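You operate a simulated robot arm through the tools that you are given. There is no shell and no other tool. Be economical: measure what you need, move in short steps, check, and stop when the job is done.

Carry out the task below with a simulated robot arm. There is one attempt and no reset: what you move stays moved.

Task
Raise the table leaf, slide its bar out and move both green bottles on to it.

The check looks at the end state, three seconds after you hand in, the way a careful person would. Anything else that was tipped, shoved, dropped, spilled or broken makes it a failure.

Robot
A 6-joint arm with a two-finger parallel gripper, fixed in place. Base frame: the origin is at the foot of the arm, x ahead of it, y to its left, z up. Readings come in m, degrees, newtons and seconds.
With the tool pointing down near the work surface it reaches from about 0.28 to 0.74 m from the base axis. Its first joint turns from -66.0 to 66.0 degrees. Payload 2.45 kg.
Tool frame: the origin (TCP) lies between the finger pads and is the grasp point; the fingertips stand 0.024 m ahead of it; z points along the fingers, y is the line along which they close. The gripper opens to 0.068 m. The fingers are 0.017 m wide and 0.01 m thick; the gripper's body (0.04 by 0.07 m) begins 0.041 m behind the TCP.
Orientation is that of the tool frame in the base frame, as a unit quaternion [x, y, z, w]. With the fingers straight down and closing along the base's y, the tool's x points along the base's -x, its y along +y and its z along -z.

Tools
- The arm moves only by the tool nudge_tool. Its argument "moves" is a list of rows, each an object of numbers (a shift or turn left out is 0, a gripper value left out holds the last): "tx", "ty", "tz": the shift along the tool's x, y, z in m; "ax", "ay", "az": the turn, a rotation vector about the tool's x, y, z in degrees; "fingers": the opening, from 0 (shut) to 1 (fully open). In form: [{"tx": .., "ty": .., "tz": .., "ax": .., "ay": .., "az": .., "fingers": ..}, ...]. A call has 1 to 20 rows; each row shifts and turns the commanded pose from where the row before left it, along the tool's axes as they then stand. Each row takes 0.2 s and may step no farther than 0.05 m and 8.6 degrees from the row before; otherwise, or with a gripper value out of range, the whole call is refused. A pose out of reach is approached as far as the arm can. The call stops where the force on the tool passes 50 N (or 10 N more than at its start, if that is more) or the arm is blocked; 0.2 s more then pass. Each finger travels about 0.108 m/s and halts on what it meets, pressing with about 25 N; the grip force reading is that of the motor and also rises with nothing between the fingers. The clock runs only during rows and for 0.2 s after the last one: add rows that do not move to give the fingers time. It gives the time, the measured TCP pose, the force on the tool (base axes), the opening and the grip force at its end, in the units of the frame above (readings bear some noise), and new pictures: "show" is both (left out), scene, wrist or none.
- Cameras (640 x 400 px; columns grow to the right, rows downward): "scene" is fixed at [0.1603, 0.4265, 1.4354]; the picture's right is [-0.72, -0.69, 0.00], its down [-0.57, 0.59, -0.57] and it looks along [0.39, -0.41, -0.82] (base axes); focal length 346 px, centre (320, 200). "wrist" rides on the gripper at [-0.032, 0, -0.039] in the tool frame; the picture's right is [0.00, -1.00, 0.00], its down [0.97, 0.00, -0.24] and it looks along [0.24, 0.00, 0.97] (tool axes); focal length 218 px, centre (320, 200). There is no depth. A picture from a camera that has moved, and an enlarged one, comes with that camera's place and axes in the base frame and with its lens.
- zoom(camera, box): a new picture of the part [left, top, right, bottom] of that camera's present view, enlarged. It takes no simulated time.
- sign_off(): hands the job in; it is judged then, once.

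Work in short steps. Places have to be worked out from the pictures, the camera data and where the tool is seen: move nearer, look again, correct. Check each grasp and each placing, and mend what went wrong. You have 120 turns and 150 pictures in all, those below and enlarged ones among them. Open the gripper and draw the arm clear of the work before you hand the job in, unless the task says otherwise; then end with one line.

The tools are called after "Emit:" by a JSON object that holds its "fn" and its "kwargs". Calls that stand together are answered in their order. nudge_tool: Moves the arm, as the interface text tells. Its arguments: {"type":"object","properties":{"moves":{"type":"array"},"show":{"type":"string","enum":["both","scene","wrist","none"]}},"required":["moves"]} The other tools are called the same way: zoom (camera, box) takes an enlarged picture of a part of a camera's view; sign_off () hands the job in.

At the start:

```text
time: 0.0
ee_pos: [0.4129, 0.1108, 1.0124]
ee_rot: [0.001, 1.0, 0.0, 0.0]
wrist_force: [0.5, 0.3, -0.1]
opening: 0.0681
finger_force: 0.0
```

scene: 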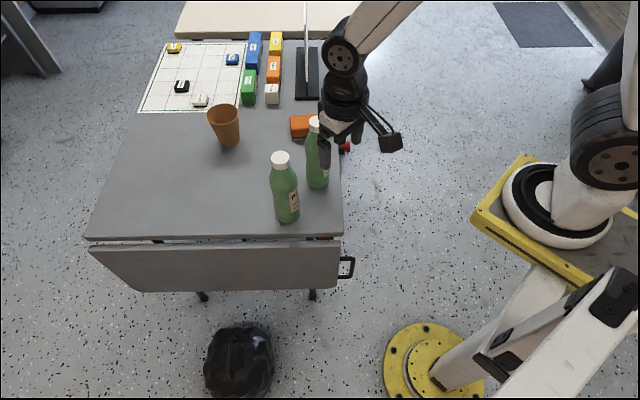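
wrist: 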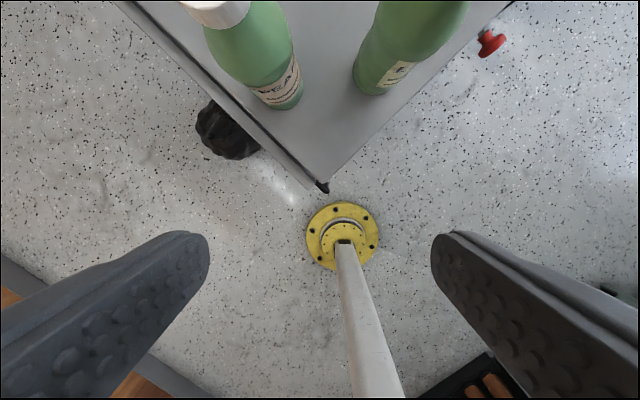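

The leaf hangs at the near edge of the table, with a black handle at its right side and a red knob on the table's right side. I'll zoom in on both before moving.

Emit:
{"fn": "zoom", "kwargs": {"camera": "scene", "box": [240, 210, 400, 310]}}

Emit:
{"fn": "zoom", "kwargs": {"camera": "scene", "box": [260, 100, 420, 200]}}

Emit:
{"fn": "zoom", "kwargs": {"camera": "scene", "box": [80, 200, 240, 300]}}

```text
4.00 times, centred on (320, 260) of scene
camera zoom: at [0.1603, 0.4265, 1.4354], right [-0.72, -0.69, 0.0], down [-0.57, 0.59, -0.57], along [0.39, -0.41, -0.82], focal length 1384 px, centre (320, -40)
```

zoom: 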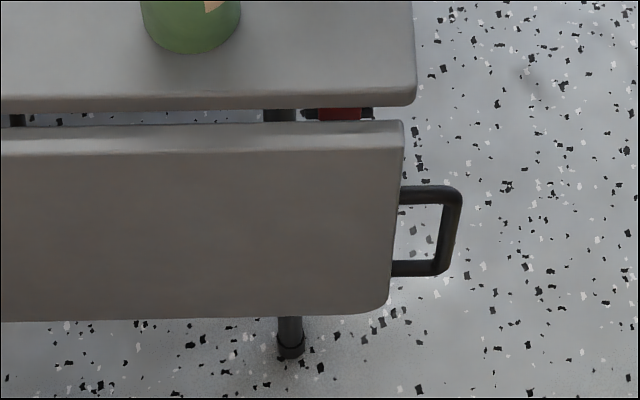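

```text
4.00 times, centred on (340, 150) of scene
camera zoom: at [0.1603, 0.4265, 1.4354], right [-0.72, -0.69, 0.0], down [-0.57, 0.59, -0.57], along [0.39, -0.41, -0.82], focal length 1384 px, centre (240, 400)
```

zoom: 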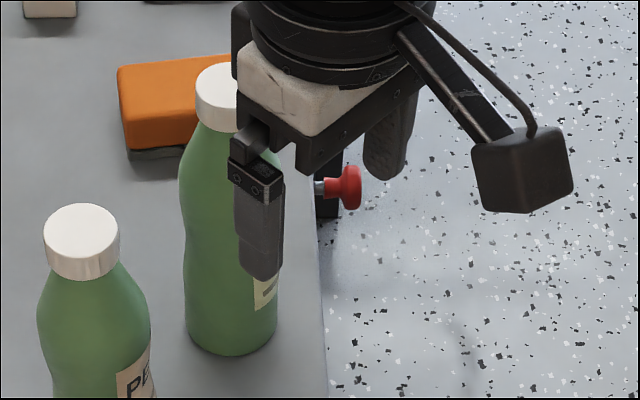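

```text
4.00 times, centred on (160, 250) of scene
camera zoom: at [0.1603, 0.4265, 1.4354], right [-0.72, -0.69, 0.0], down [-0.57, 0.59, -0.57], along [0.39, -0.41, -0.82], focal length 1384 px, centre (960, 0)
```

zoom: 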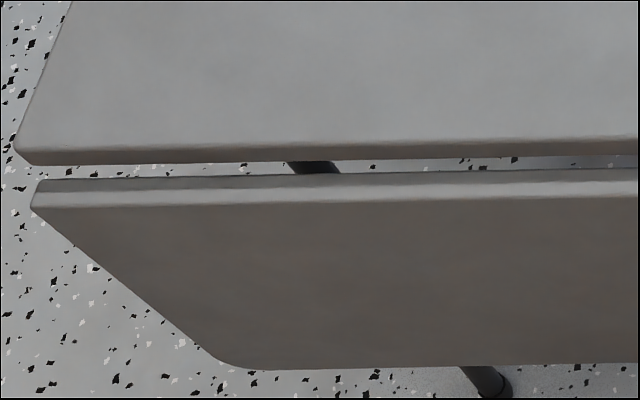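

The leaf hangs from a hinge at about z 0.72, with a D-handle on its end face at about x 0.35, y 0.09, z 0.58. The red knob on the table's right side at about x 0.58, y -0.13, z 0.70 looks like the bar slider. I'll line the gripper's closing axis up with the leaf and move out beside the handle for a closer look.

Emit:
{"fn": "nudge_tool", "kwargs": {"moves": [{"az": -7.33}, {"az": -7.33}, {"az": -7.33}, {"az": -7.33}, {"az": -7.33}, {"az": -7.33}, {"tx": 0.03}, {"tx": 0.03, "ty": 0.02}, {"ty": 0.02, "tz": 0.03}, {"tz": 0.04}, {"ay": -8}, {"ay": -8}, {"ay": -8}]}}

```text
time: 2.8
ee_pos: [0.3543, 0.1109, 0.9359]
ee_rot: [-0.379, 0.92, 0.064, 0.083]
wrist_force: [0.0, 0.4, 0.0]
opening: 0.068
finger_force: 0.0
out of reach, approached as far as the arm can: row 11, 12, 13
camera wrist: at [0.3748, 0.1259, 0.9811], right [0.71, -0.7, -0.06], down [-0.7, -0.71, 0.04], along [-0.07, 0.01, -1.0], focal length 218 px, centre (320, 200)
```

scene: 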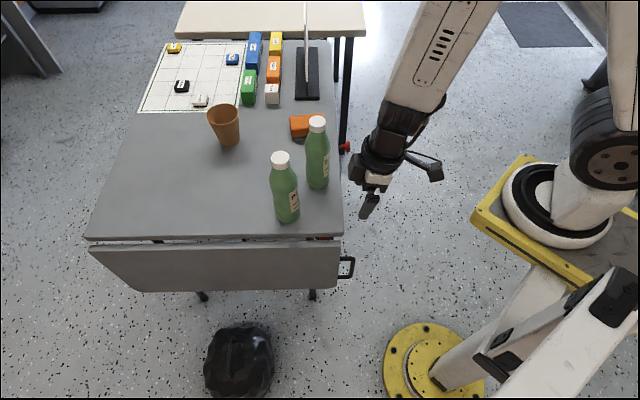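
wrist: 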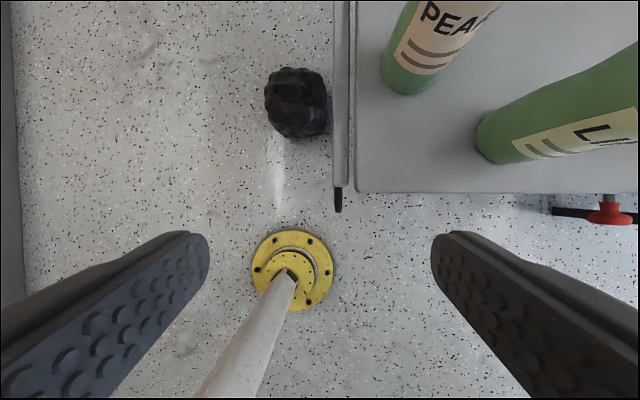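

Tilting this close in is limited, with only about 12° reached. The wrist view puts the handle's upper arm at u≈-0.34, v≈-0.178, z≈0.64 in my table-aligned frame (u runs right along the leaf, v out from the table). I'll ease the tilt back and go partway down towards it.

Emit:
{"fn": "nudge_tool", "kwargs": {"moves": [{"ay": 5}, {"ay": 5}, {"tx": 0.03}, {"tz": 0.04, "ty": -0.0125}, {"tz": 0.04}, {"tz": 0.04}, {}]}}

```text
time: 4.4
ee_pos: [0.3345, 0.0943, 0.8261]
ee_rot: [-0.481, 0.875, 0.055, -0.012]
wrist_force: [0.6, 0.0, -0.3]
opening: 0.068
finger_force: 0.1
out of reach, approached as far as the arm can: row 5
camera wrist: at [0.3554, 0.1181, 0.8656], right [0.84, -0.53, -0.11], down [-0.5, -0.84, 0.21], along [-0.2, -0.12, -0.97], focal length 218 px, centre (320, 200)
```

scene: 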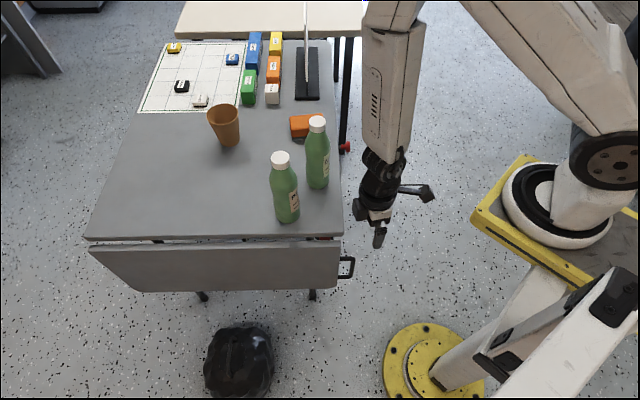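
wrist: 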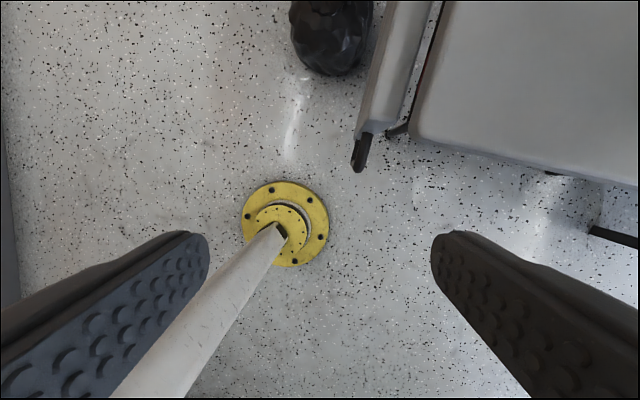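

The scene suggests a better grasp: hold the handle's outer bar with the fingers closing along u, coming from the front at a pitch. The tool can then swing with the leaf and end pointing down. I'll undo the tilt, move out in front and turn the gripper 90°.

Emit:
{"fn": "nudge_tool", "kwargs": {"moves": [{"ay": 7}, {"ay": 7}, {"ty": 0.04}, {"ty": 0.05, "tx": -0.015}, {"az": 8.2}, {"az": 8.2}, {"az": 8.2}, {"az": 8.2}, {"az": 8.2}, {"az": 8.2}, {"az": 8.2}, {"az": 8.2}, {"az": 8.2}, {"az": 8.2}, {"az": 8.0, "fingers": 0.5}, {}]}}

```text
refused: row 4 steps farther than a row can; nothing moved
```

The step was too long, so I'm splitting it.

Emit:
{"fn": "nudge_tool", "kwargs": {"moves": [{"ay": 7}, {"ay": 7}, {"ty": 0.04}, {"ty": 0.04, "tx": -0.015}, {"az": 8.2, "ty": 0.01}, {"az": 8.2}, {"az": 8.2}, {"az": 8.2}, {"az": 8.2}, {"az": 8.2}, {"az": 8.2}, {"az": 8.2}, {"az": 8.2}, {"az": 8.2}, {"az": 8.0, "fingers": 0.5}, {}]}}

```text
time: 7.8
ee_pos: [0.2992, 0.1595, 0.8291]
ee_rot: [0.385, 0.918, -0.034, -0.087]
wrist_force: [-0.9, 1.0, -0.2]
opening: 0.0342
finger_force: 0.1
out of reach, approached as far as the arm can: row 1, 2, 3
camera wrist: at [0.3301, 0.1375, 0.8644], right [-0.7, -0.7, 0.13], down [-0.62, 0.69, 0.37], along [-0.35, 0.17, -0.92], focal length 218 px, centre (320, 200)
```

scene: 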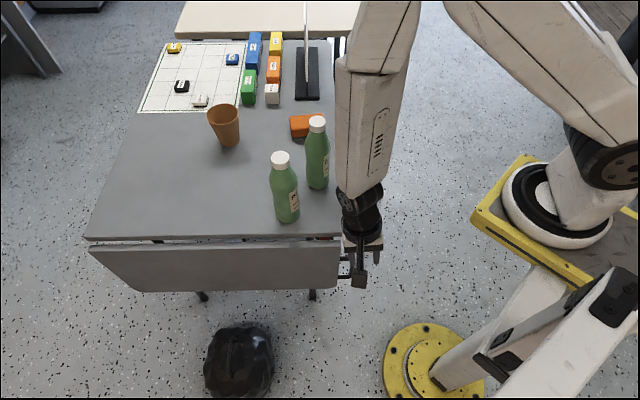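
wrist: 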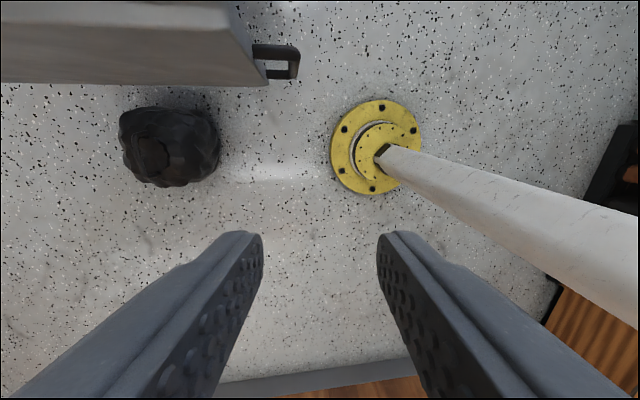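

The pose is now reached, but the tool still leans about 7° in roll and 8° the wrong way in pitch. The wrist view confirms the outer bar at u≈-0.328, v≈-0.178, z 0.52 to 0.65. I'll fix the roll and pitch the tool to point back at the handle.

Emit:
{"fn": "nudge_tool", "kwargs": {"moves": [{"ax": -3.7}, {"ax": -3.7}, {"ay": -8.5}, {"ay": -8.5}, {"ay": -8.5}, {"ay": -8.5}, {"ay": -8.5}, {"ay": -8.5}, {}]}}

```text
time: 9.8
ee_pos: [0.3094, 0.1561, 0.83]
ee_rot: [0.344, 0.867, -0.171, 0.318]
wrist_force: [0.5, 0.3, -0.2]
opening: 0.034
finger_force: 0.1
out of reach, approached as far as the arm can: row 2, 8
camera wrist: at [0.3123, 0.1613, 0.8809], right [-0.71, -0.7, 0.08], down [-0.65, 0.6, -0.47], along [0.29, -0.38, -0.88], focal length 218 px, centre (320, 200)
```

scene: 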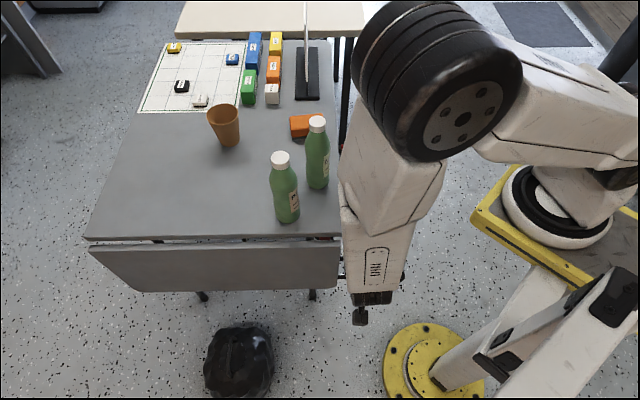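
wrist: 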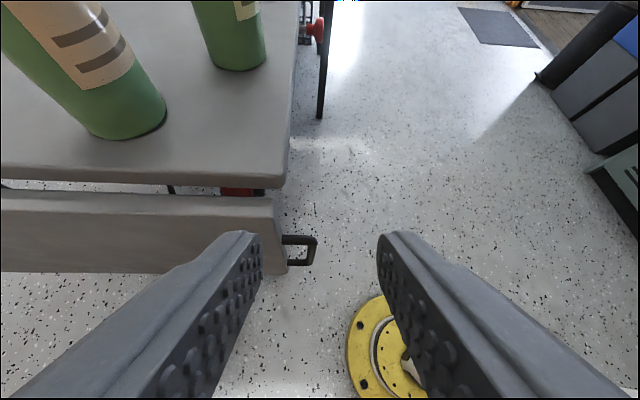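

The tool is pitched about 42° towards the handle and lined up in u. I'll go down to a pre-grasp point in front of the outer bar.

Emit:
{"fn": "nudge_tool", "kwargs": {"moves": [{"tx": 0.023, "tz": 0.028, "ty": 0.003}, {"tx": 0.023, "tz": 0.028, "ty": 0.003}, {"tx": 0.023, "tz": 0.028, "ty": 0.003}, {"tx": 0.023, "tz": 0.028, "ty": 0.003}, {"tx": 0.022, "tz": 0.027}, {}]}}

```text
time: 11.2
ee_pos: [0.3129, 0.1507, 0.6514]
ee_rot: [0.345, 0.867, -0.171, 0.317]
wrist_force: [-0.7, 0.1, 0.1]
opening: 0.034
finger_force: 0.1
camera wrist: at [0.3149, 0.1558, 0.7019], right [-0.71, -0.7, 0.08], down [-0.65, 0.6, -0.47], along [0.28, -0.38, -0.88], focal length 218 px, centre (320, 200)
```

scene: 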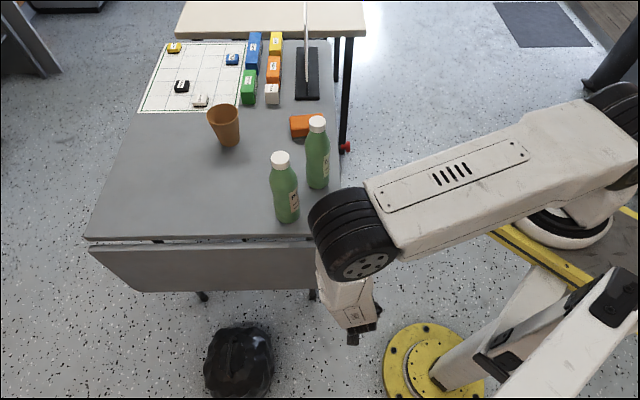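
wrist: 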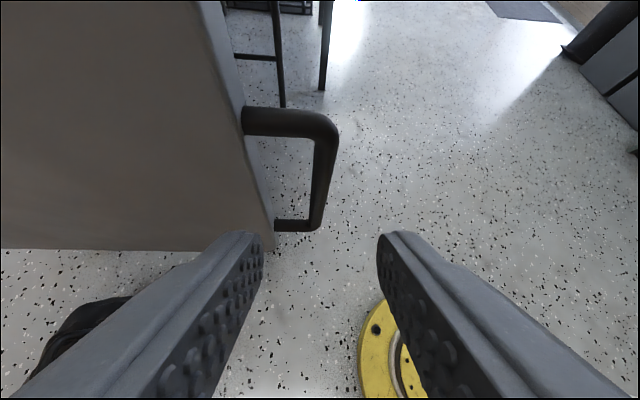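

The bar sits centred between the fingers at u≈-0.3255, z 0.525 to 0.65. I'll advance about 0.095 m along the tool to straddle it, fingers still open.

Emit:
{"fn": "nudge_tool", "kwargs": {"moves": [{"tz": 0.025}, {"tz": 0.025}, {"tz": 0.025}, {"tz": 0.02}, {}]}}

```text
time: 12.4
ee_pos: [0.3546, 0.101, 0.5799]
ee_rot: [0.345, 0.866, -0.172, 0.319]
wrist_force: [-28.6, 16.9, 33.3]
opening: 0.0338
finger_force: 0.0
camera wrist: at [0.3565, 0.1056, 0.6313], right [-0.71, -0.7, 0.08], down [-0.65, 0.6, -0.47], along [0.29, -0.38, -0.88], focal length 218 px, centre (320, 200)
```

scene: 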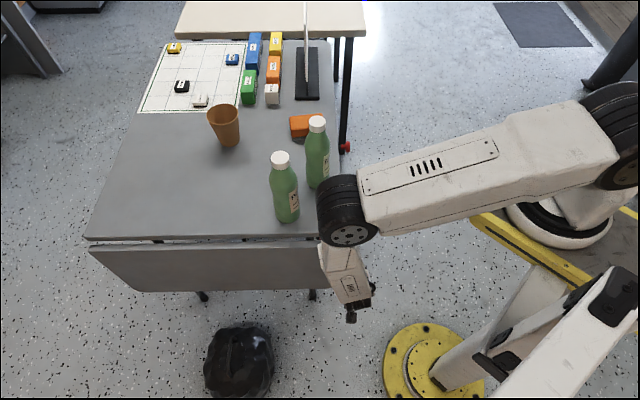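
wrist: 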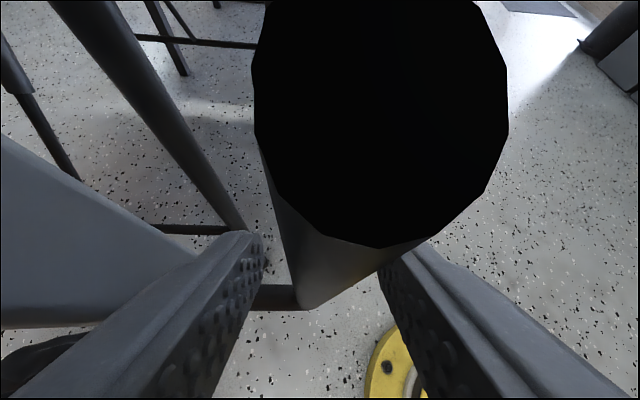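

Everything else lines up, but there is about 47 N of contact, because the camera side of the gripper touches the bar. I'll back off 10 mm along the tool and close on the bar.

Emit:
{"fn": "nudge_tool", "kwargs": {"moves": [{"tz": -0.005}, {"tz": -0.005}, {"fingers": 0}, {}, {}]}}

```text
time: 13.6
ee_pos: [0.3498, 0.1065, 0.586]
ee_rot: [0.346, 0.866, -0.171, 0.317]
wrist_force: [12.9, 1.3, -9.6]
opening: 0.0133
finger_force: 33.4
camera wrist: at [0.3531, 0.1114, 0.6377], right [-0.71, -0.7, 0.08], down [-0.65, 0.6, -0.47], along [0.29, -0.38, -0.88], focal length 218 px, centre (320, 200)
```

scene: 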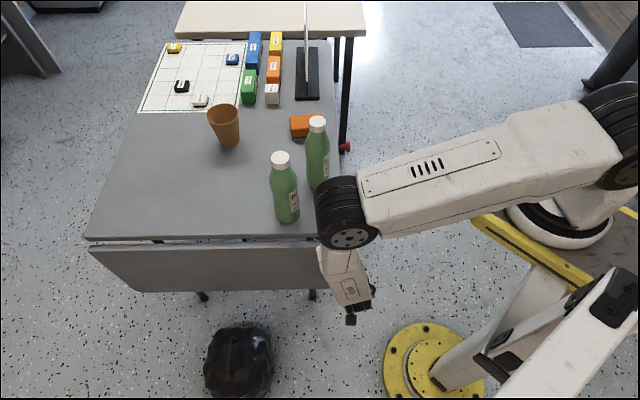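
wrist: 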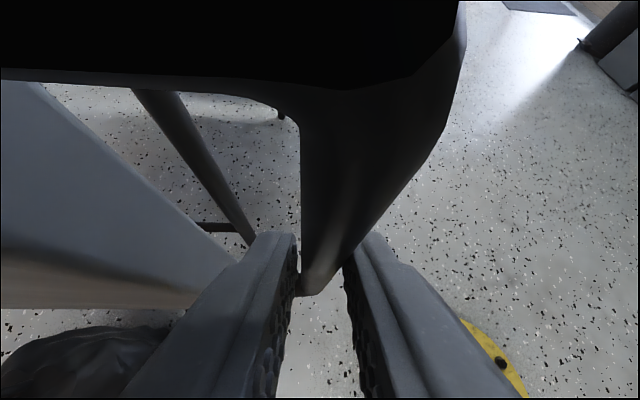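

Gripped: opening 13.3 mm with force on it. Now I'll start swinging the leaf up along an arc of R≈0.152 about a hinge near v -0.184, z 0.725, in a first part of about 27°.

Emit:
{"fn": "nudge_tool", "kwargs": {"moves": [{"tx": 0.0077, "tz": -0.0086, "ay": 2.1}, {"tx": 0.0073, "tz": -0.0089, "ay": 2.1}, {"tx": 0.007, "tz": -0.0093, "ay": 2.1}, {"tx": 0.0066, "tz": -0.0096, "ay": 2.1}, {"tx": 0.0062, "tz": -0.0099, "ay": 2.1}, {"tx": 0.0058, "tz": -0.0101, "ay": 2.1}]}}

```text
time: 15.0
ee_pos: [0.3052, 0.153, 0.6073]
ee_rot: [0.361, 0.896, -0.133, 0.219]
wrist_force: [12.5, -3.5, -8.3]
opening: 0.0117
finger_force: 32.0
camera wrist: at [0.3161, 0.1497, 0.6576], right [-0.71, -0.7, 0.08], down [-0.69, 0.67, -0.27], along [0.13, -0.24, -0.96], focal length 218 px, centre (320, 200)
```

scene: 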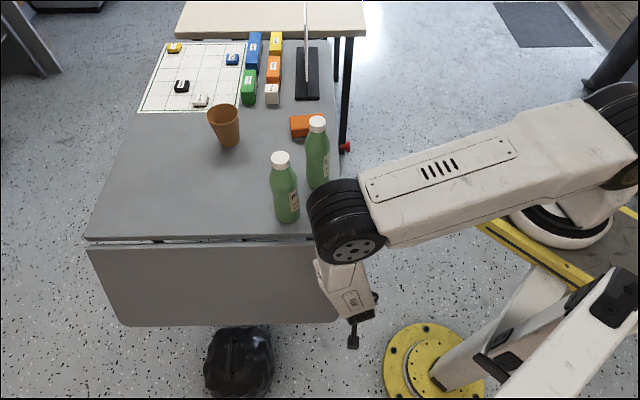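
wrist: 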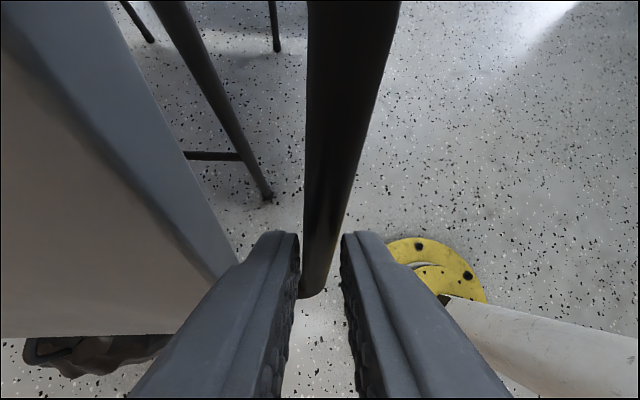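

The leaf is swinging up smoothly with low forces. Continuing the arc to about 58°.

Emit:
{"fn": "nudge_tool", "kwargs": {"moves": [{"tx": 0.0053, "tz": -0.0104, "ay": 2.1}, {"tx": 0.0049, "tz": -0.0106, "ay": 2.1}, {"tx": 0.0044, "tz": -0.0108, "ay": 2.1}, {"tx": 0.004, "tz": -0.011, "ay": 2.1}, {"tx": 0.0035, "tz": -0.0112, "ay": 2.1}, {"tx": 0.003, "tz": -0.0114, "ay": 2.1}, {"tx": 0.0026, "tz": -0.0115, "ay": 2.1}]}}

```text
time: 16.6
ee_pos: [0.2693, 0.1966, 0.6646]
ee_rot: [0.375, 0.917, -0.085, 0.104]
wrist_force: [1.0, 0.7, -0.5]
opening: 0.0
finger_force: 23.6
camera wrist: at [0.2887, 0.1833, 0.7119], right [-0.71, -0.7, 0.08], down [-0.71, 0.71, -0.01], along [-0.05, -0.07, -1.0], focal length 218 px, centre (320, 200)
```

scene: 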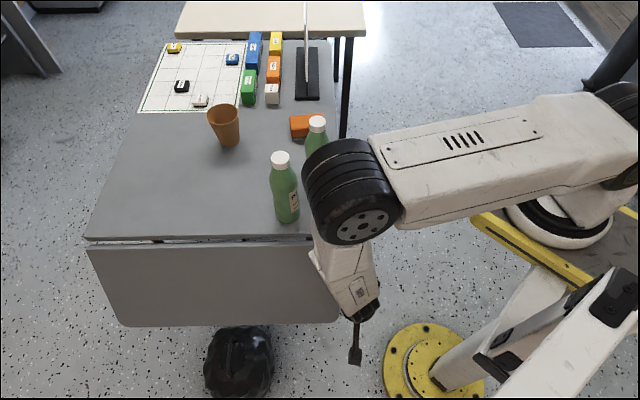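
wrist: 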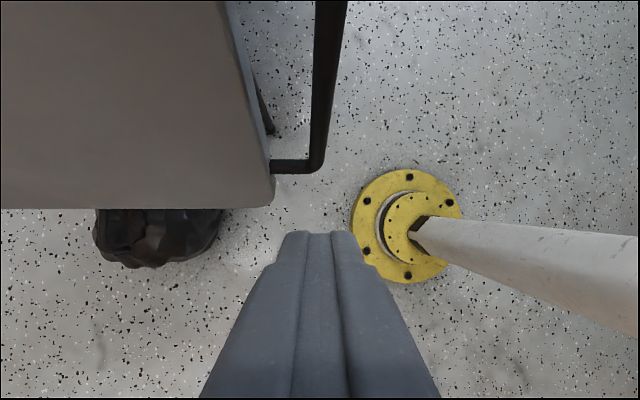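

The grip slipped off, but the leaf stayed at about 27°, so the hinge holds by friction. I'll open, pitch back to 42° and re-approach the tilted bar, where there is now room for a deeper grip.

Emit:
{"fn": "nudge_tool", "kwargs": {"moves": [{"tz": -0.005, "fingers": 0.5}, {"ay": -7}, {"ay": -7}, {"ay": -7}, {"ay": -6.5}, {"tz": 0.03}, {"tz": 0.025}, {}]}}

```text
time: 18.4
ee_pos: [0.3405, 0.1423, 0.6299]
ee_rot: [0.345, 0.866, -0.173, 0.319]
wrist_force: [-1.5, 1.8, -0.6]
opening: 0.0339
finger_force: 0.1
out of reach, approached as far as the arm can: row 2, 3, 4, 5
camera wrist: at [0.343, 0.1475, 0.6817], right [-0.71, -0.7, 0.08], down [-0.65, 0.6, -0.47], along [0.29, -0.39, -0.88], focal length 218 px, centre (320, 200)
```

scene: 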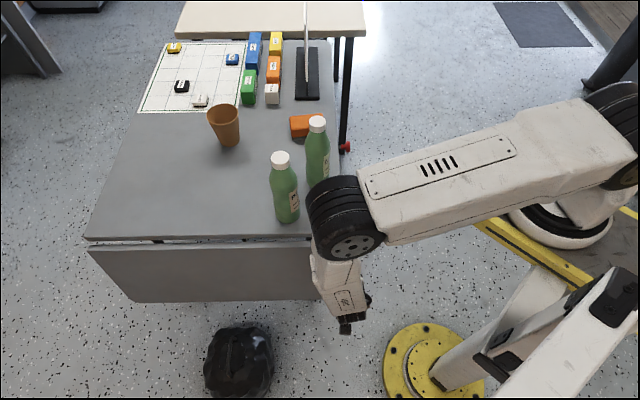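
wrist: 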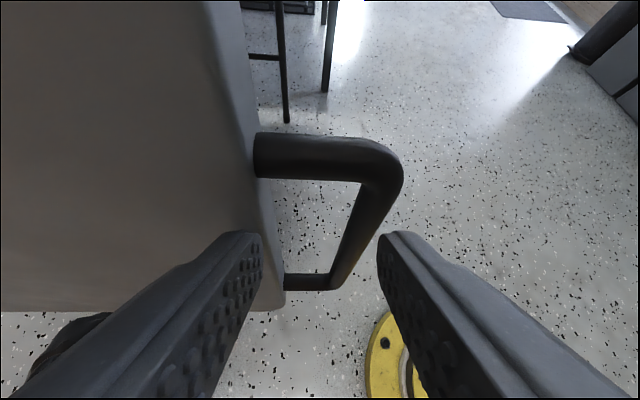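

The reach limit shifted me 17 mm in u, and the leaf has dropped to about 10°, either pushed or sinking. I'll correct u and check whether the leaf is creeping.

Emit:
{"fn": "nudge_tool", "kwargs": {"moves": [{"tz": -0.01}, {"ty": -0.017}, {}, {}]}}

```text
time: 19.4
ee_pos: [0.3255, 0.1374, 0.6377]
ee_rot: [0.345, 0.866, -0.172, 0.319]
wrist_force: [0.0, -0.6, 0.3]
opening: 0.0341
finger_force: 0.1
camera wrist: at [0.3279, 0.1414, 0.6896], right [-0.71, -0.7, 0.08], down [-0.65, 0.6, -0.47], along [0.29, -0.39, -0.88], focal length 218 px, centre (320, 200)
```

scene: 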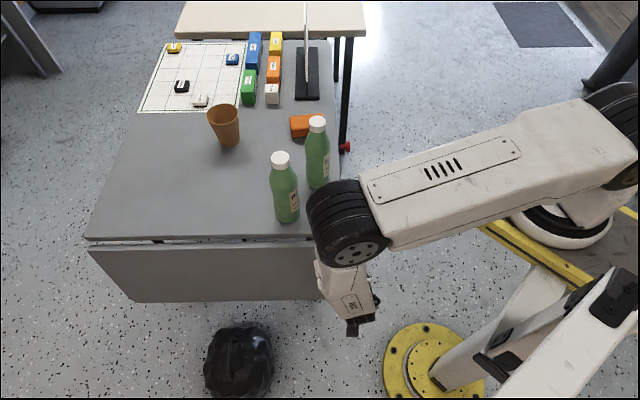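
wrist: 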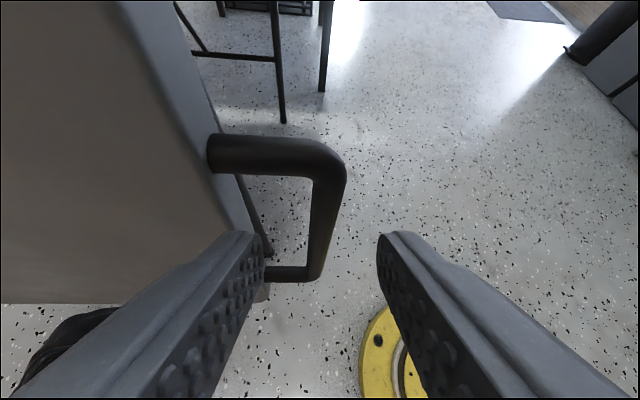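

The leaf stands still at about 10° (it was pushed, not creeping), and u is now centred. I'll shift down along the bar and advance to straddle it.

Emit:
{"fn": "nudge_tool", "kwargs": {"moves": [{"tx": 0.025}, {"tz": 0.025}, {"tz": 0.025}, {"tz": 0.015}, {}], "show": "wrist"}}

```text
time: 20.6
ee_pos: [0.3397, 0.1137, 0.5757]
ee_rot: [0.345, 0.866, -0.172, 0.319]
wrist_force: [-1.3, 0.4, -0.4]
opening: 0.0338
finger_force: 0.1
camera wrist: at [0.3424, 0.1187, 0.6262], right [-0.71, -0.7, 0.08], down [-0.65, 0.6, -0.47], along [0.29, -0.39, -0.88], focal length 218 px, centre (320, 200)
```

wrist: 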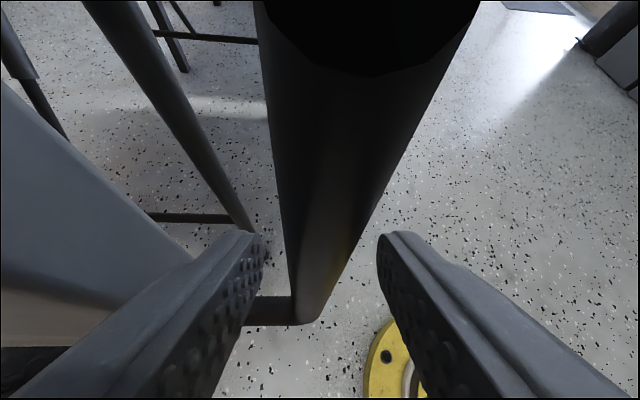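

There is no contact, and the bar is deep between the pads. I'll close and swing another 27°.

Emit:
{"fn": "nudge_tool", "kwargs": {"moves": [{"fingers": 0}, {}, {}, {"tx": 0.0072, "tz": -0.0098, "ay": 2.36}, {"tx": 0.0068, "tz": -0.0101, "ay": 2.36}, {"tx": 0.0064, "tz": -0.0103, "ay": 2.36}, {"tx": 0.006, "tz": -0.0106, "ay": 2.36}, {"tx": 0.0056, "tz": -0.0108, "ay": 2.36}, {"tx": 0.0052, "tz": -0.011, "ay": 2.36}], "show": "wrist"}}

```text
time: 22.6
ee_pos: [0.2958, 0.163, 0.6033]
ee_rot: [0.363, 0.898, -0.129, 0.21]
wrist_force: [20.3, -6.6, 3.8]
opening: 0.0134
finger_force: 33.1
camera wrist: at [0.306, 0.1595, 0.6532], right [-0.71, -0.7, 0.08], down [-0.7, 0.67, -0.25], along [0.12, -0.23, -0.97], focal length 218 px, centre (320, 200)
```

wrist: 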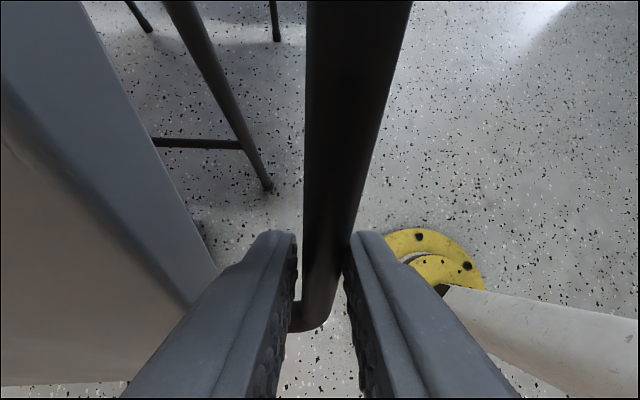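

The grip is good and deep. The force shows I'm pulling slightly outward of the true arc, so I'll add a small inward correction and continue.

Emit:
{"fn": "nudge_tool", "kwargs": {"moves": [{"tx": 0.001, "tz": -0.0125, "ty": 0.001, "ay": 2.36}, {"tx": 0.0035, "tz": -0.0118, "ty": 0.001, "ay": 2.36}, {"tx": 0.003, "tz": -0.0118, "ay": 2.36}, {"tx": 0.0026, "tz": -0.012, "ay": 2.36}], "show": "wrist"}}

```text
time: 23.6
ee_pos: [0.2761, 0.1841, 0.6409]
ee_rot: [0.372, 0.913, -0.102, 0.134]
wrist_force: [-14.4, -21.0, -12.2]
opening: 0.0124
finger_force: 33.0
camera wrist: at [0.2921, 0.1745, 0.6892], right [-0.71, -0.7, 0.09], down [-0.71, 0.7, -0.08], along [0.0, -0.12, -0.99], focal length 218 px, centre (320, 200)
```

wrist: 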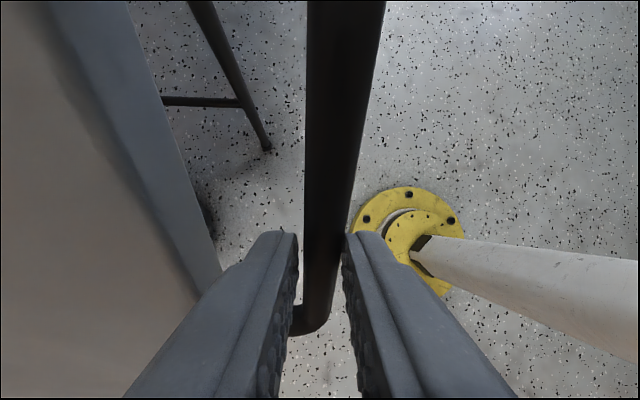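

Now there is 25 N sideways in +u from my y correction, so I'll undo most of it and continue. The leaf is at about 54°.

Emit:
{"fn": "nudge_tool", "kwargs": {"moves": [{"ty": -0.0015}, {"tx": 0.0032, "tz": -0.0116, "ay": 2.36}, {"tx": 0.0028, "tz": -0.0117, "ay": 2.36}, {"tx": 0.0024, "tz": -0.0118, "ay": 2.36}, {"tx": 0.0019, "tz": -0.0119, "ay": 2.36}]}}

```text
time: 24.8
ee_pos: [0.2643, 0.2071, 0.6852]
ee_rot: [0.379, 0.921, -0.063, 0.059]
wrist_force: [-0.7, 0.1, -0.2]
opening: 0.0
finger_force: 23.3
camera wrist: at [0.2863, 0.1919, 0.7298], right [-0.71, -0.7, 0.07], down [-0.7, 0.71, 0.08], along [-0.11, 0.01, -0.99], focal length 218 px, centre (320, 200)
```

scene: 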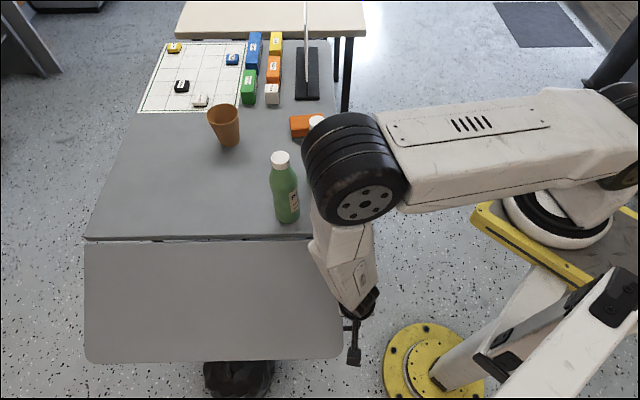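
wrist: 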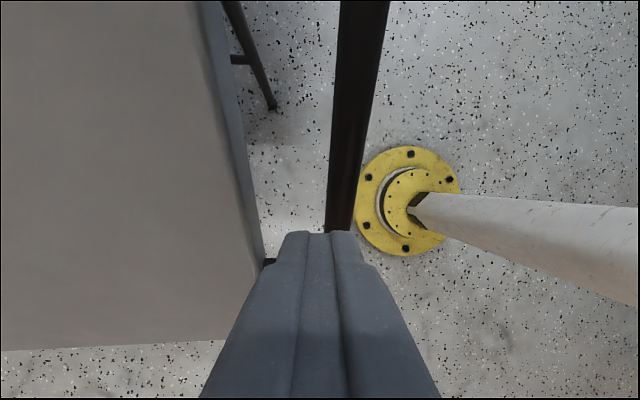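

It slipped upward off the pads, but the leaf holds at about 58°. Next time I'll grip at the outer end of the bar, with the inner finger hooked against the handle's outer arm, and rotate rigidly with the leaf. First I'll back up, open and go vertical above that spot.

Emit:
{"fn": "nudge_tool", "kwargs": {"moves": [{"tz": -0.03}, {"fingers": 0.5, "ty": -0.008}, {"ay": 4.5}, {"ay": 4.5}, {}]}}

```text
time: 26.0
ee_pos: [0.2552, 0.2035, 0.7152]
ee_rot: [0.384, 0.923, -0.037, -0.014]
wrist_force: [-0.2, 0.1, 0.9]
opening: 0.0338
finger_force: 0.2
camera wrist: at [0.2817, 0.1848, 0.7547], right [-0.71, -0.7, 0.08], down [-0.67, 0.7, 0.24], along [-0.22, 0.11, -0.97], focal length 218 px, centre (320, 200)
```

scene: 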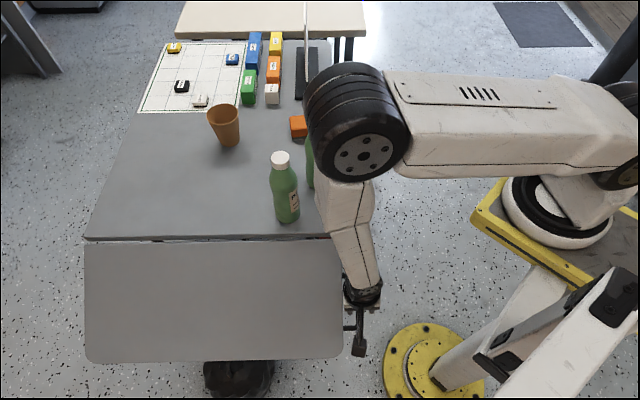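
wrist: 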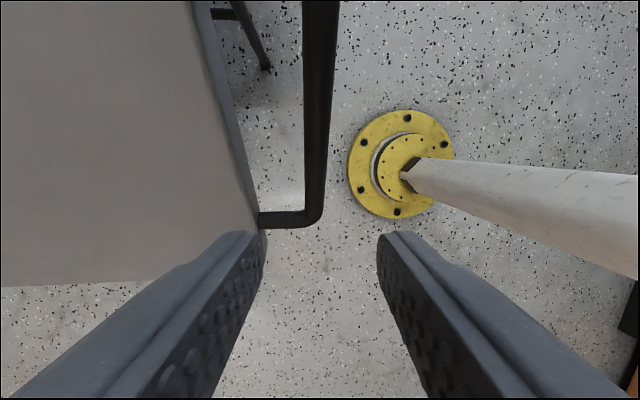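

The outer arm is at v≈-0.017, z≈0.62 and the bar at u≈-0.322. I'll go down beside it, with the inner finger through the window just inboard of the arm, then close.

Emit:
{"fn": "nudge_tool", "kwargs": {"moves": [{"tx": -0.004, "ty": 0.004}, {"tz": 0.03}, {"tz": 0.025}, {"tz": 0.023}, {}, {"fingers": 0}, {}, {}], "show": "wrist"}}

```text
time: 27.8
ee_pos: [0.2582, 0.2003, 0.6371]
ee_rot: [0.383, 0.923, -0.036, -0.014]
wrist_force: [-1.0, 2.2, -13.4]
opening: 0.0125
finger_force: 33.2
camera wrist: at [0.2841, 0.1796, 0.6768], right [-0.71, -0.7, 0.08], down [-0.67, 0.7, 0.24], along [-0.22, 0.11, -0.97], focal length 218 px, centre (320, 200)
```

wrist: 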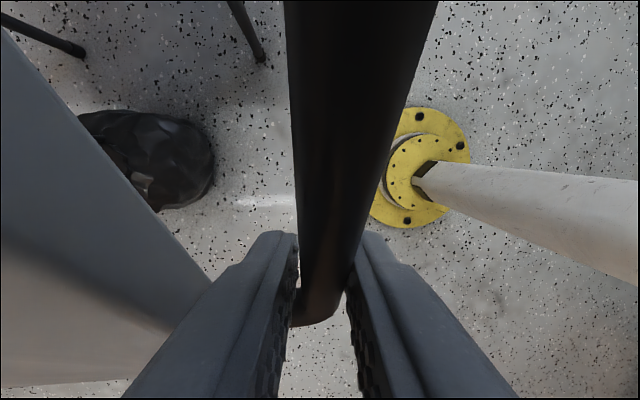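

Gripped at the corner. I'll now rotate rigidly with the leaf, 3 rows of 4.5°.

Emit:
{"fn": "nudge_tool", "kwargs": {"moves": [{"tx": 0.0064, "tz": -0.012, "ay": 4.5}, {"tx": 0.0064, "tz": -0.012, "ay": 4.5}, {"tx": 0.0064, "tz": -0.012, "ay": 4.5}]}}

```text
time: 28.6
ee_pos: [0.2468, 0.2107, 0.675]
ee_rot: [0.388, 0.914, 0.005, -0.121]
wrist_force: [13.4, -23.5, -0.8]
opening: 0.0122
finger_force: 32.6
camera wrist: at [0.2787, 0.1845, 0.7061], right [-0.71, -0.7, 0.08], down [-0.6, 0.66, 0.45], along [-0.37, 0.27, -0.89], focal length 218 px, centre (320, 200)
```

scene: 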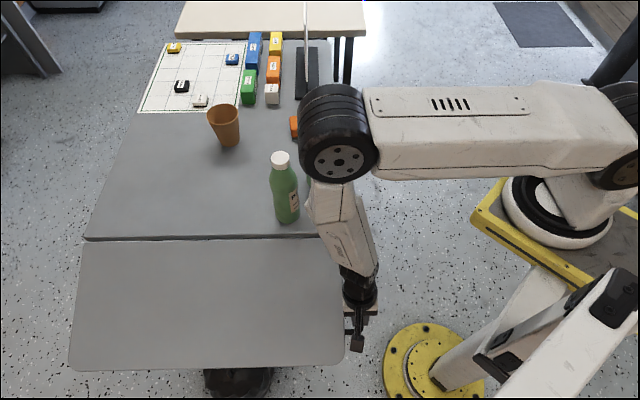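
wrist: 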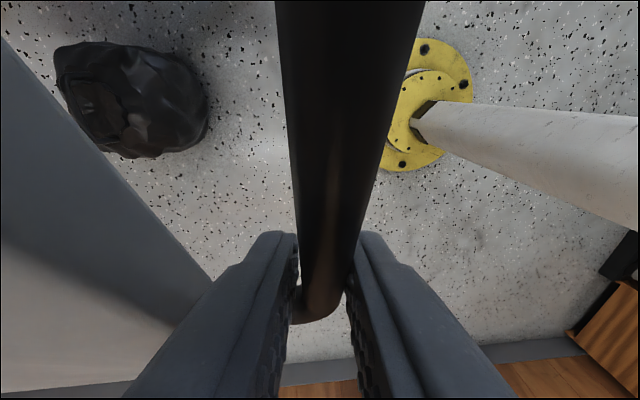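

This is working, with the hook loading outward at 26 N. I'll continue with a tiny inward bias.

Emit:
{"fn": "nudge_tool", "kwargs": {"moves": [{"tx": 0.0055, "tz": -0.0122, "ay": 4.5}, {"tx": 0.006, "tz": -0.0122, "ay": 4.5}], "show": "scene"}}

```text
time: 29.2
ee_pos: [0.2431, 0.2144, 0.6997]
ee_rot: [0.383, 0.903, 0.032, -0.194]
wrist_force: [-5.7, -30.4, -6.7]
opening: 0.0122
finger_force: 32.3
```

scene: 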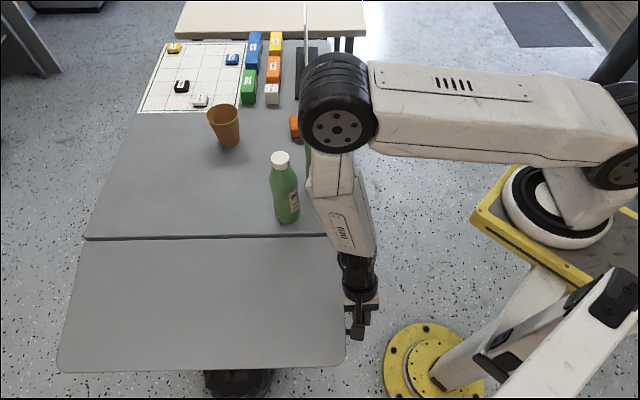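

About 80° now, with some sideways load to relieve. Two more rows.

Emit:
{"fn": "nudge_tool", "kwargs": {"moves": [{"tx": 0.0058, "ty": -0.0012, "tz": -0.0122, "ay": 4.5}, {"tx": 0.006, "tz": -0.0122, "ay": 4.5}]}}

Emit:
{"fn": "zoom", "kwargs": {"camera": "scene", "box": [40, 200, 200, 300]}}

```text
time: 29.8
ee_pos: [0.2434, 0.2162, 0.7274]
ee_rot: [0.379, 0.885, 0.063, -0.262]
wrist_force: [-6.2, -34.5, -9.6]
opening: 0.0123
finger_force: 32.9
camera wrist: at [0.2788, 0.1834, 0.7448], right [-0.7, -0.7, 0.09], down [-0.46, 0.55, 0.7], along [-0.54, 0.45, -0.71], focal length 218 px, centre (320, 200)
```

scene: 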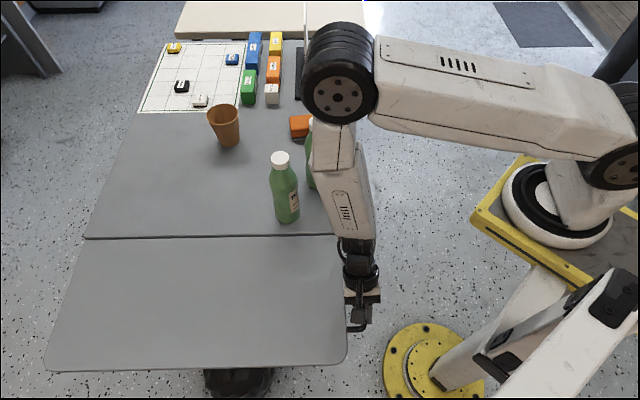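
wrist: 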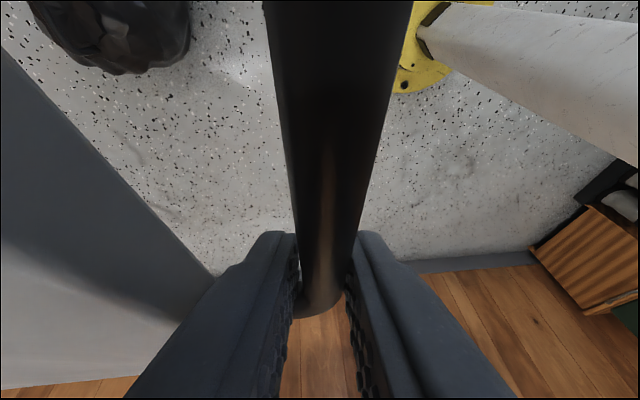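

```text
4.00 times, centred on (120, 250) of scene
camera zoom: at [0.1602, 0.4259, 1.4356], right [-0.72, -0.69, 0.0], down [-0.57, 0.59, -0.57], along [0.39, -0.41, -0.82], focal length 1384 px, centre (1120, 0)
```

zoom: 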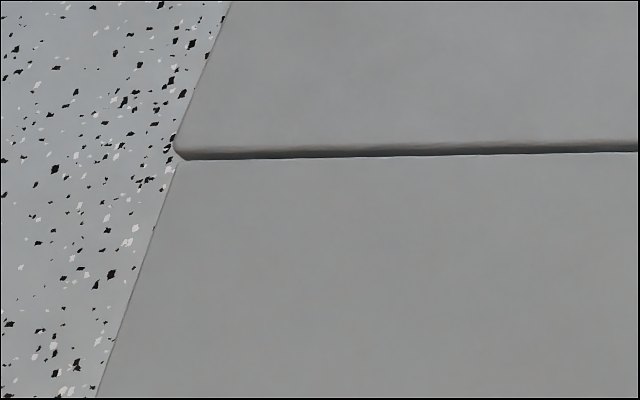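

The leaf's left edge still dips; I estimate about 83°. Another row and a bit.

Emit:
{"fn": "nudge_tool", "kwargs": {"moves": [{"tx": 0.0055, "ty": -0.001, "tz": -0.0122, "ay": 4.5}], "show": "none"}}

Emit:
{"fn": "zoom", "kwargs": {"camera": "scene", "box": [20, 180, 180, 280]}}

```text
time: 30.2
ee_pos: [0.2424, 0.2157, 0.7406]
ee_rot: [0.377, 0.874, 0.076, -0.297]
wrist_force: [-10.7, -35.2, -8.9]
opening: 0.0121
finger_force: 32.6
```

```text
4.00 times, centred on (100, 230) of scene
camera zoom: at [0.1601, 0.4259, 1.4356], right [-0.72, -0.69, 0.0], down [-0.57, 0.59, -0.57], along [0.39, -0.41, -0.82], focal length 1384 px, centre (1200, 80)
```

zoom: 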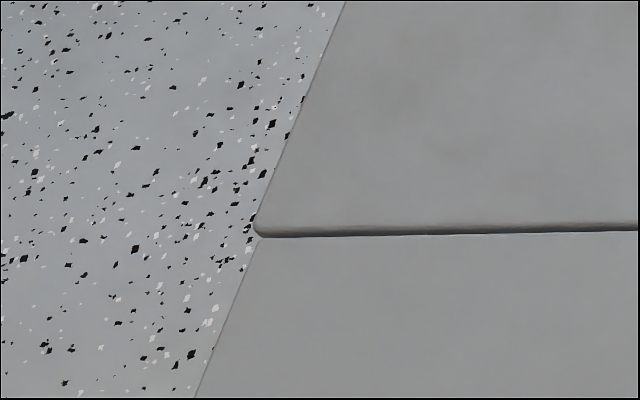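

The edges are now nearly collinear. I'll add a small extra lift and watch the force for the end stop.

Emit:
{"fn": "nudge_tool", "kwargs": {"moves": [{"tx": 0.002, "ty": -0.0006, "tz": -0.0065, "ay": 2.3}]}}

Emit:
{"fn": "zoom", "kwargs": {"camera": "scene", "box": [20, 180, 180, 280]}}

```text
time: 30.6
ee_pos: [0.2456, 0.2132, 0.7467]
ee_rot: [0.374, 0.868, 0.085, -0.316]
wrist_force: [-16.6, -22.2, -22.1]
opening: 0.0121
finger_force: 32.6
camera wrist: at [0.282, 0.1803, 0.7586], right [-0.7, -0.7, 0.09], down [-0.39, 0.49, 0.78], along [-0.59, 0.52, -0.62], focal length 218 px, centre (320, 200)
```

scene: 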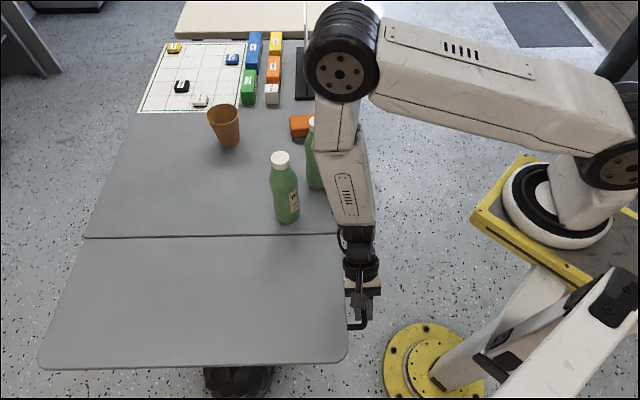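
wrist: 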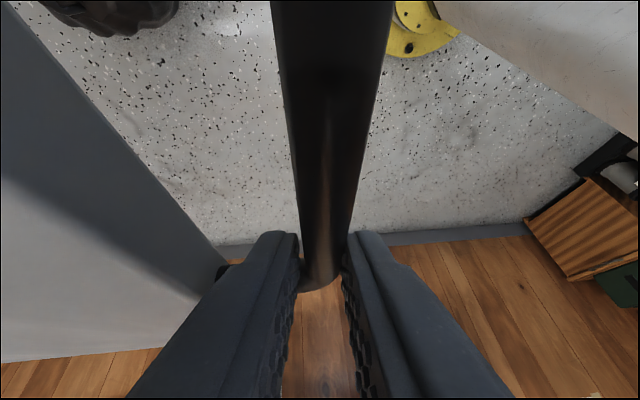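

```text
4.00 times, centred on (100, 230) of scene
camera zoom: at [0.1601, 0.4262, 1.4355], right [-0.72, -0.69, 0.0], down [-0.57, 0.59, -0.57], along [0.39, -0.41, -0.82], focal length 1384 px, centre (1200, 80)
```

zoom: 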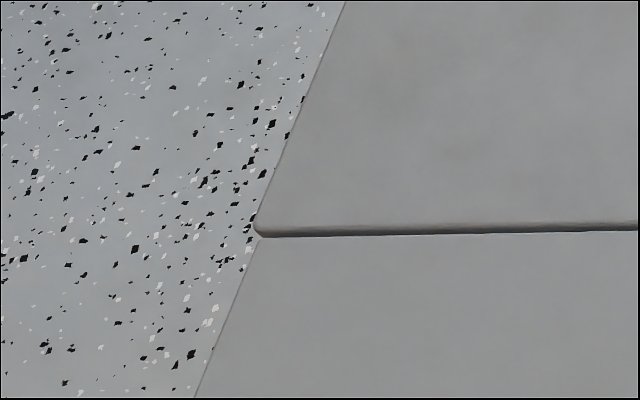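

The leaf didn't move further and the downward load jumped, so it's at its stop. I'll relax the load, open, and back out of the window along the tool axis.

Emit:
{"fn": "nudge_tool", "kwargs": {"moves": [{"tx": -0.002, "tz": 0.002}, {"fingers": 0.5}, {}, {"tz": -0.02}, {"tz": -0.03}, {"tz": -0.03}, {"tz": -0.03}]}}

Emit:
{"fn": "zoom", "kwargs": {"camera": "scene", "box": [20, 180, 180, 280]}}

```text
time: 32.2
ee_pos: [0.2705, 0.1619, 0.8149]
ee_rot: [0.375, 0.868, 0.095, -0.313]
wrist_force: [0.5, -0.3, -0.9]
opening: 0.0341
finger_force: 0.1
out of reach, approached as far as the arm can: row 6, 7
camera wrist: at [0.3073, 0.1281, 0.8264], right [-0.71, -0.7, 0.07], down [-0.4, 0.48, 0.79], along [-0.59, 0.53, -0.62], focal length 218 px, centre (320, 200)
```

scene: 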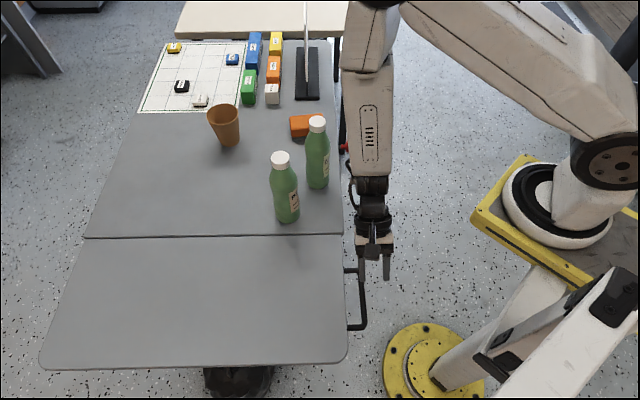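
wrist: 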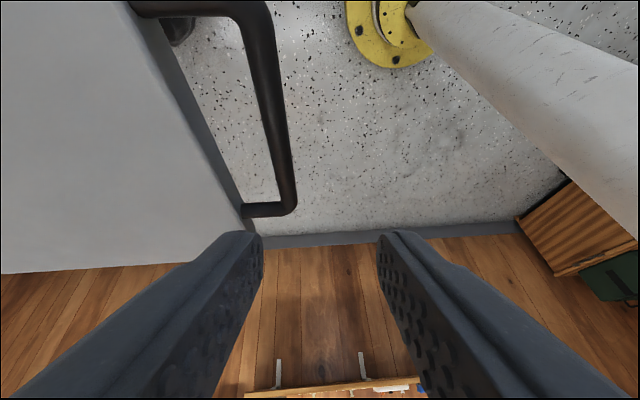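

```text
4.00 times, centred on (100, 230) of scene
camera zoom: at [0.1603, 0.4265, 1.4354], right [-0.72, -0.69, 0.0], down [-0.57, 0.59, -0.57], along [0.39, -0.41, -0.82], focal length 1384 px, centre (1200, 80)
```

zoom: 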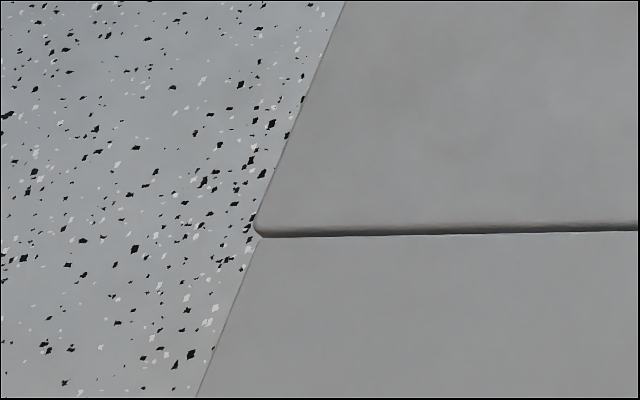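

The leaf stays up by itself. I'll straighten the tool, rise, and turn so the fingers close along v, for the knob.

Emit:
{"fn": "nudge_tool", "kwargs": {"moves": [{"ay": -8.5, "tz": -0.01}, {"ay": -8.5, "tz": -0.01}, {"ay": -8.5, "tz": -0.01}, {"ay": -8.5, "tz": -0.01}, {"tz": -0.03}, {"tx": -0.04}, {"az": -8.2, "ty": 0.02}, {"az": -8.2}, {"az": -8.2}, {"az": -8.2}, {"az": -8.2}, {"az": -8.2}, {"az": -8.2}, {"az": -8.2}, {"az": -8.2}, {"az": -8.2}, {"az": -8}, {}]}}

```text
time: 36.0
ee_pos: [0.3024, 0.1222, 0.8471]
ee_rot: [-0.382, 0.923, 0.019, -0.048]
wrist_force: [-1.3, 0.0, 0.3]
opening: 0.0338
finger_force: 0.0
out of reach, approached as far as the arm can: row 3, 5, 6, 7
camera wrist: at [0.3318, 0.145, 0.8841], right [0.7, -0.71, -0.07], down [-0.66, -0.68, 0.31], along [-0.27, -0.17, -0.95], focal length 218 px, centre (320, 200)
```

scene: 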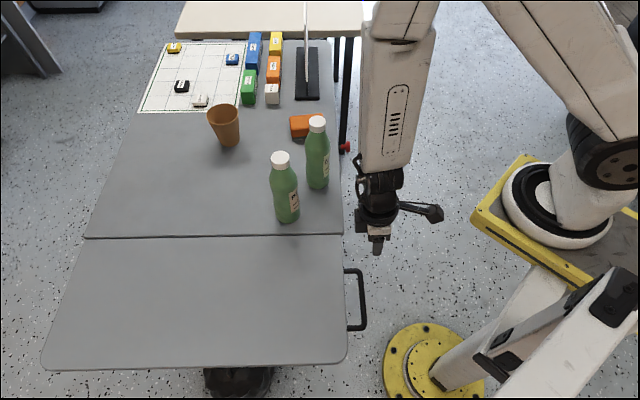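
wrist: 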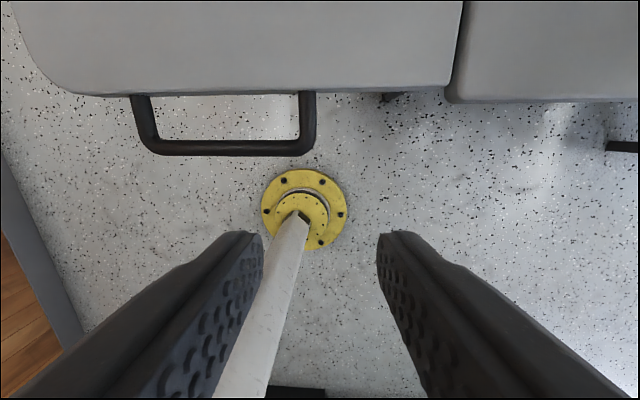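

Now I'll slide back alongside the table towards the knob and tilt to look at it.

Emit:
{"fn": "nudge_tool", "kwargs": {"moves": [{"ty": -0.045, "ax": 2}, {"ty": -0.045, "ax": 2}, {"ty": -0.045}, {"ty": -0.045}, {"ty": -0.045}, {"ty": -0.04, "ay": -6}, {"ay": -8}, {"ay": -8}, {"ay": -8}, {}]}}

```text
time: 38.2
ee_pos: [0.4487, -0.0347, 0.8423]
ee_rot: [-0.332, 0.938, 0.069, 0.07]
wrist_force: [1.4, 0.9, -1.3]
opening: 0.0342
finger_force: 0.1
out of reach, approached as far as the arm can: row 2, 3, 7, 8, 9
camera wrist: at [0.472, -0.022, 0.8871], right [0.63, -0.77, -0.08], down [-0.77, -0.64, 0.06], along [-0.1, 0.02, -0.99], focal length 218 px, centre (320, 200)
```

scene: 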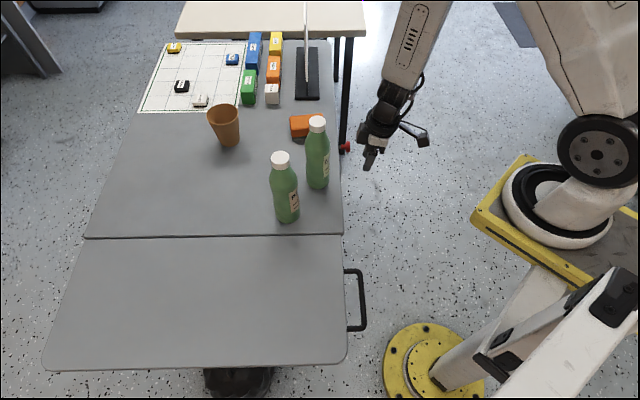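
wrist: 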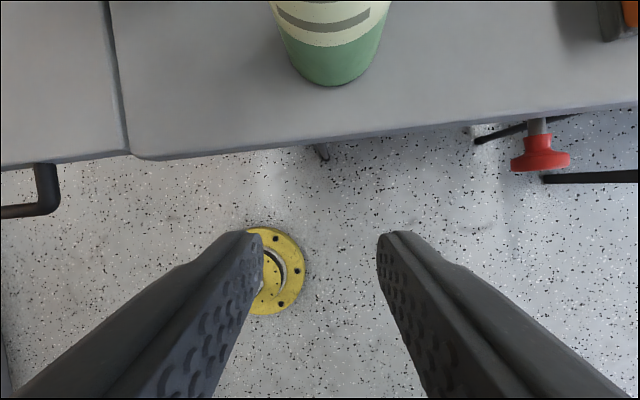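

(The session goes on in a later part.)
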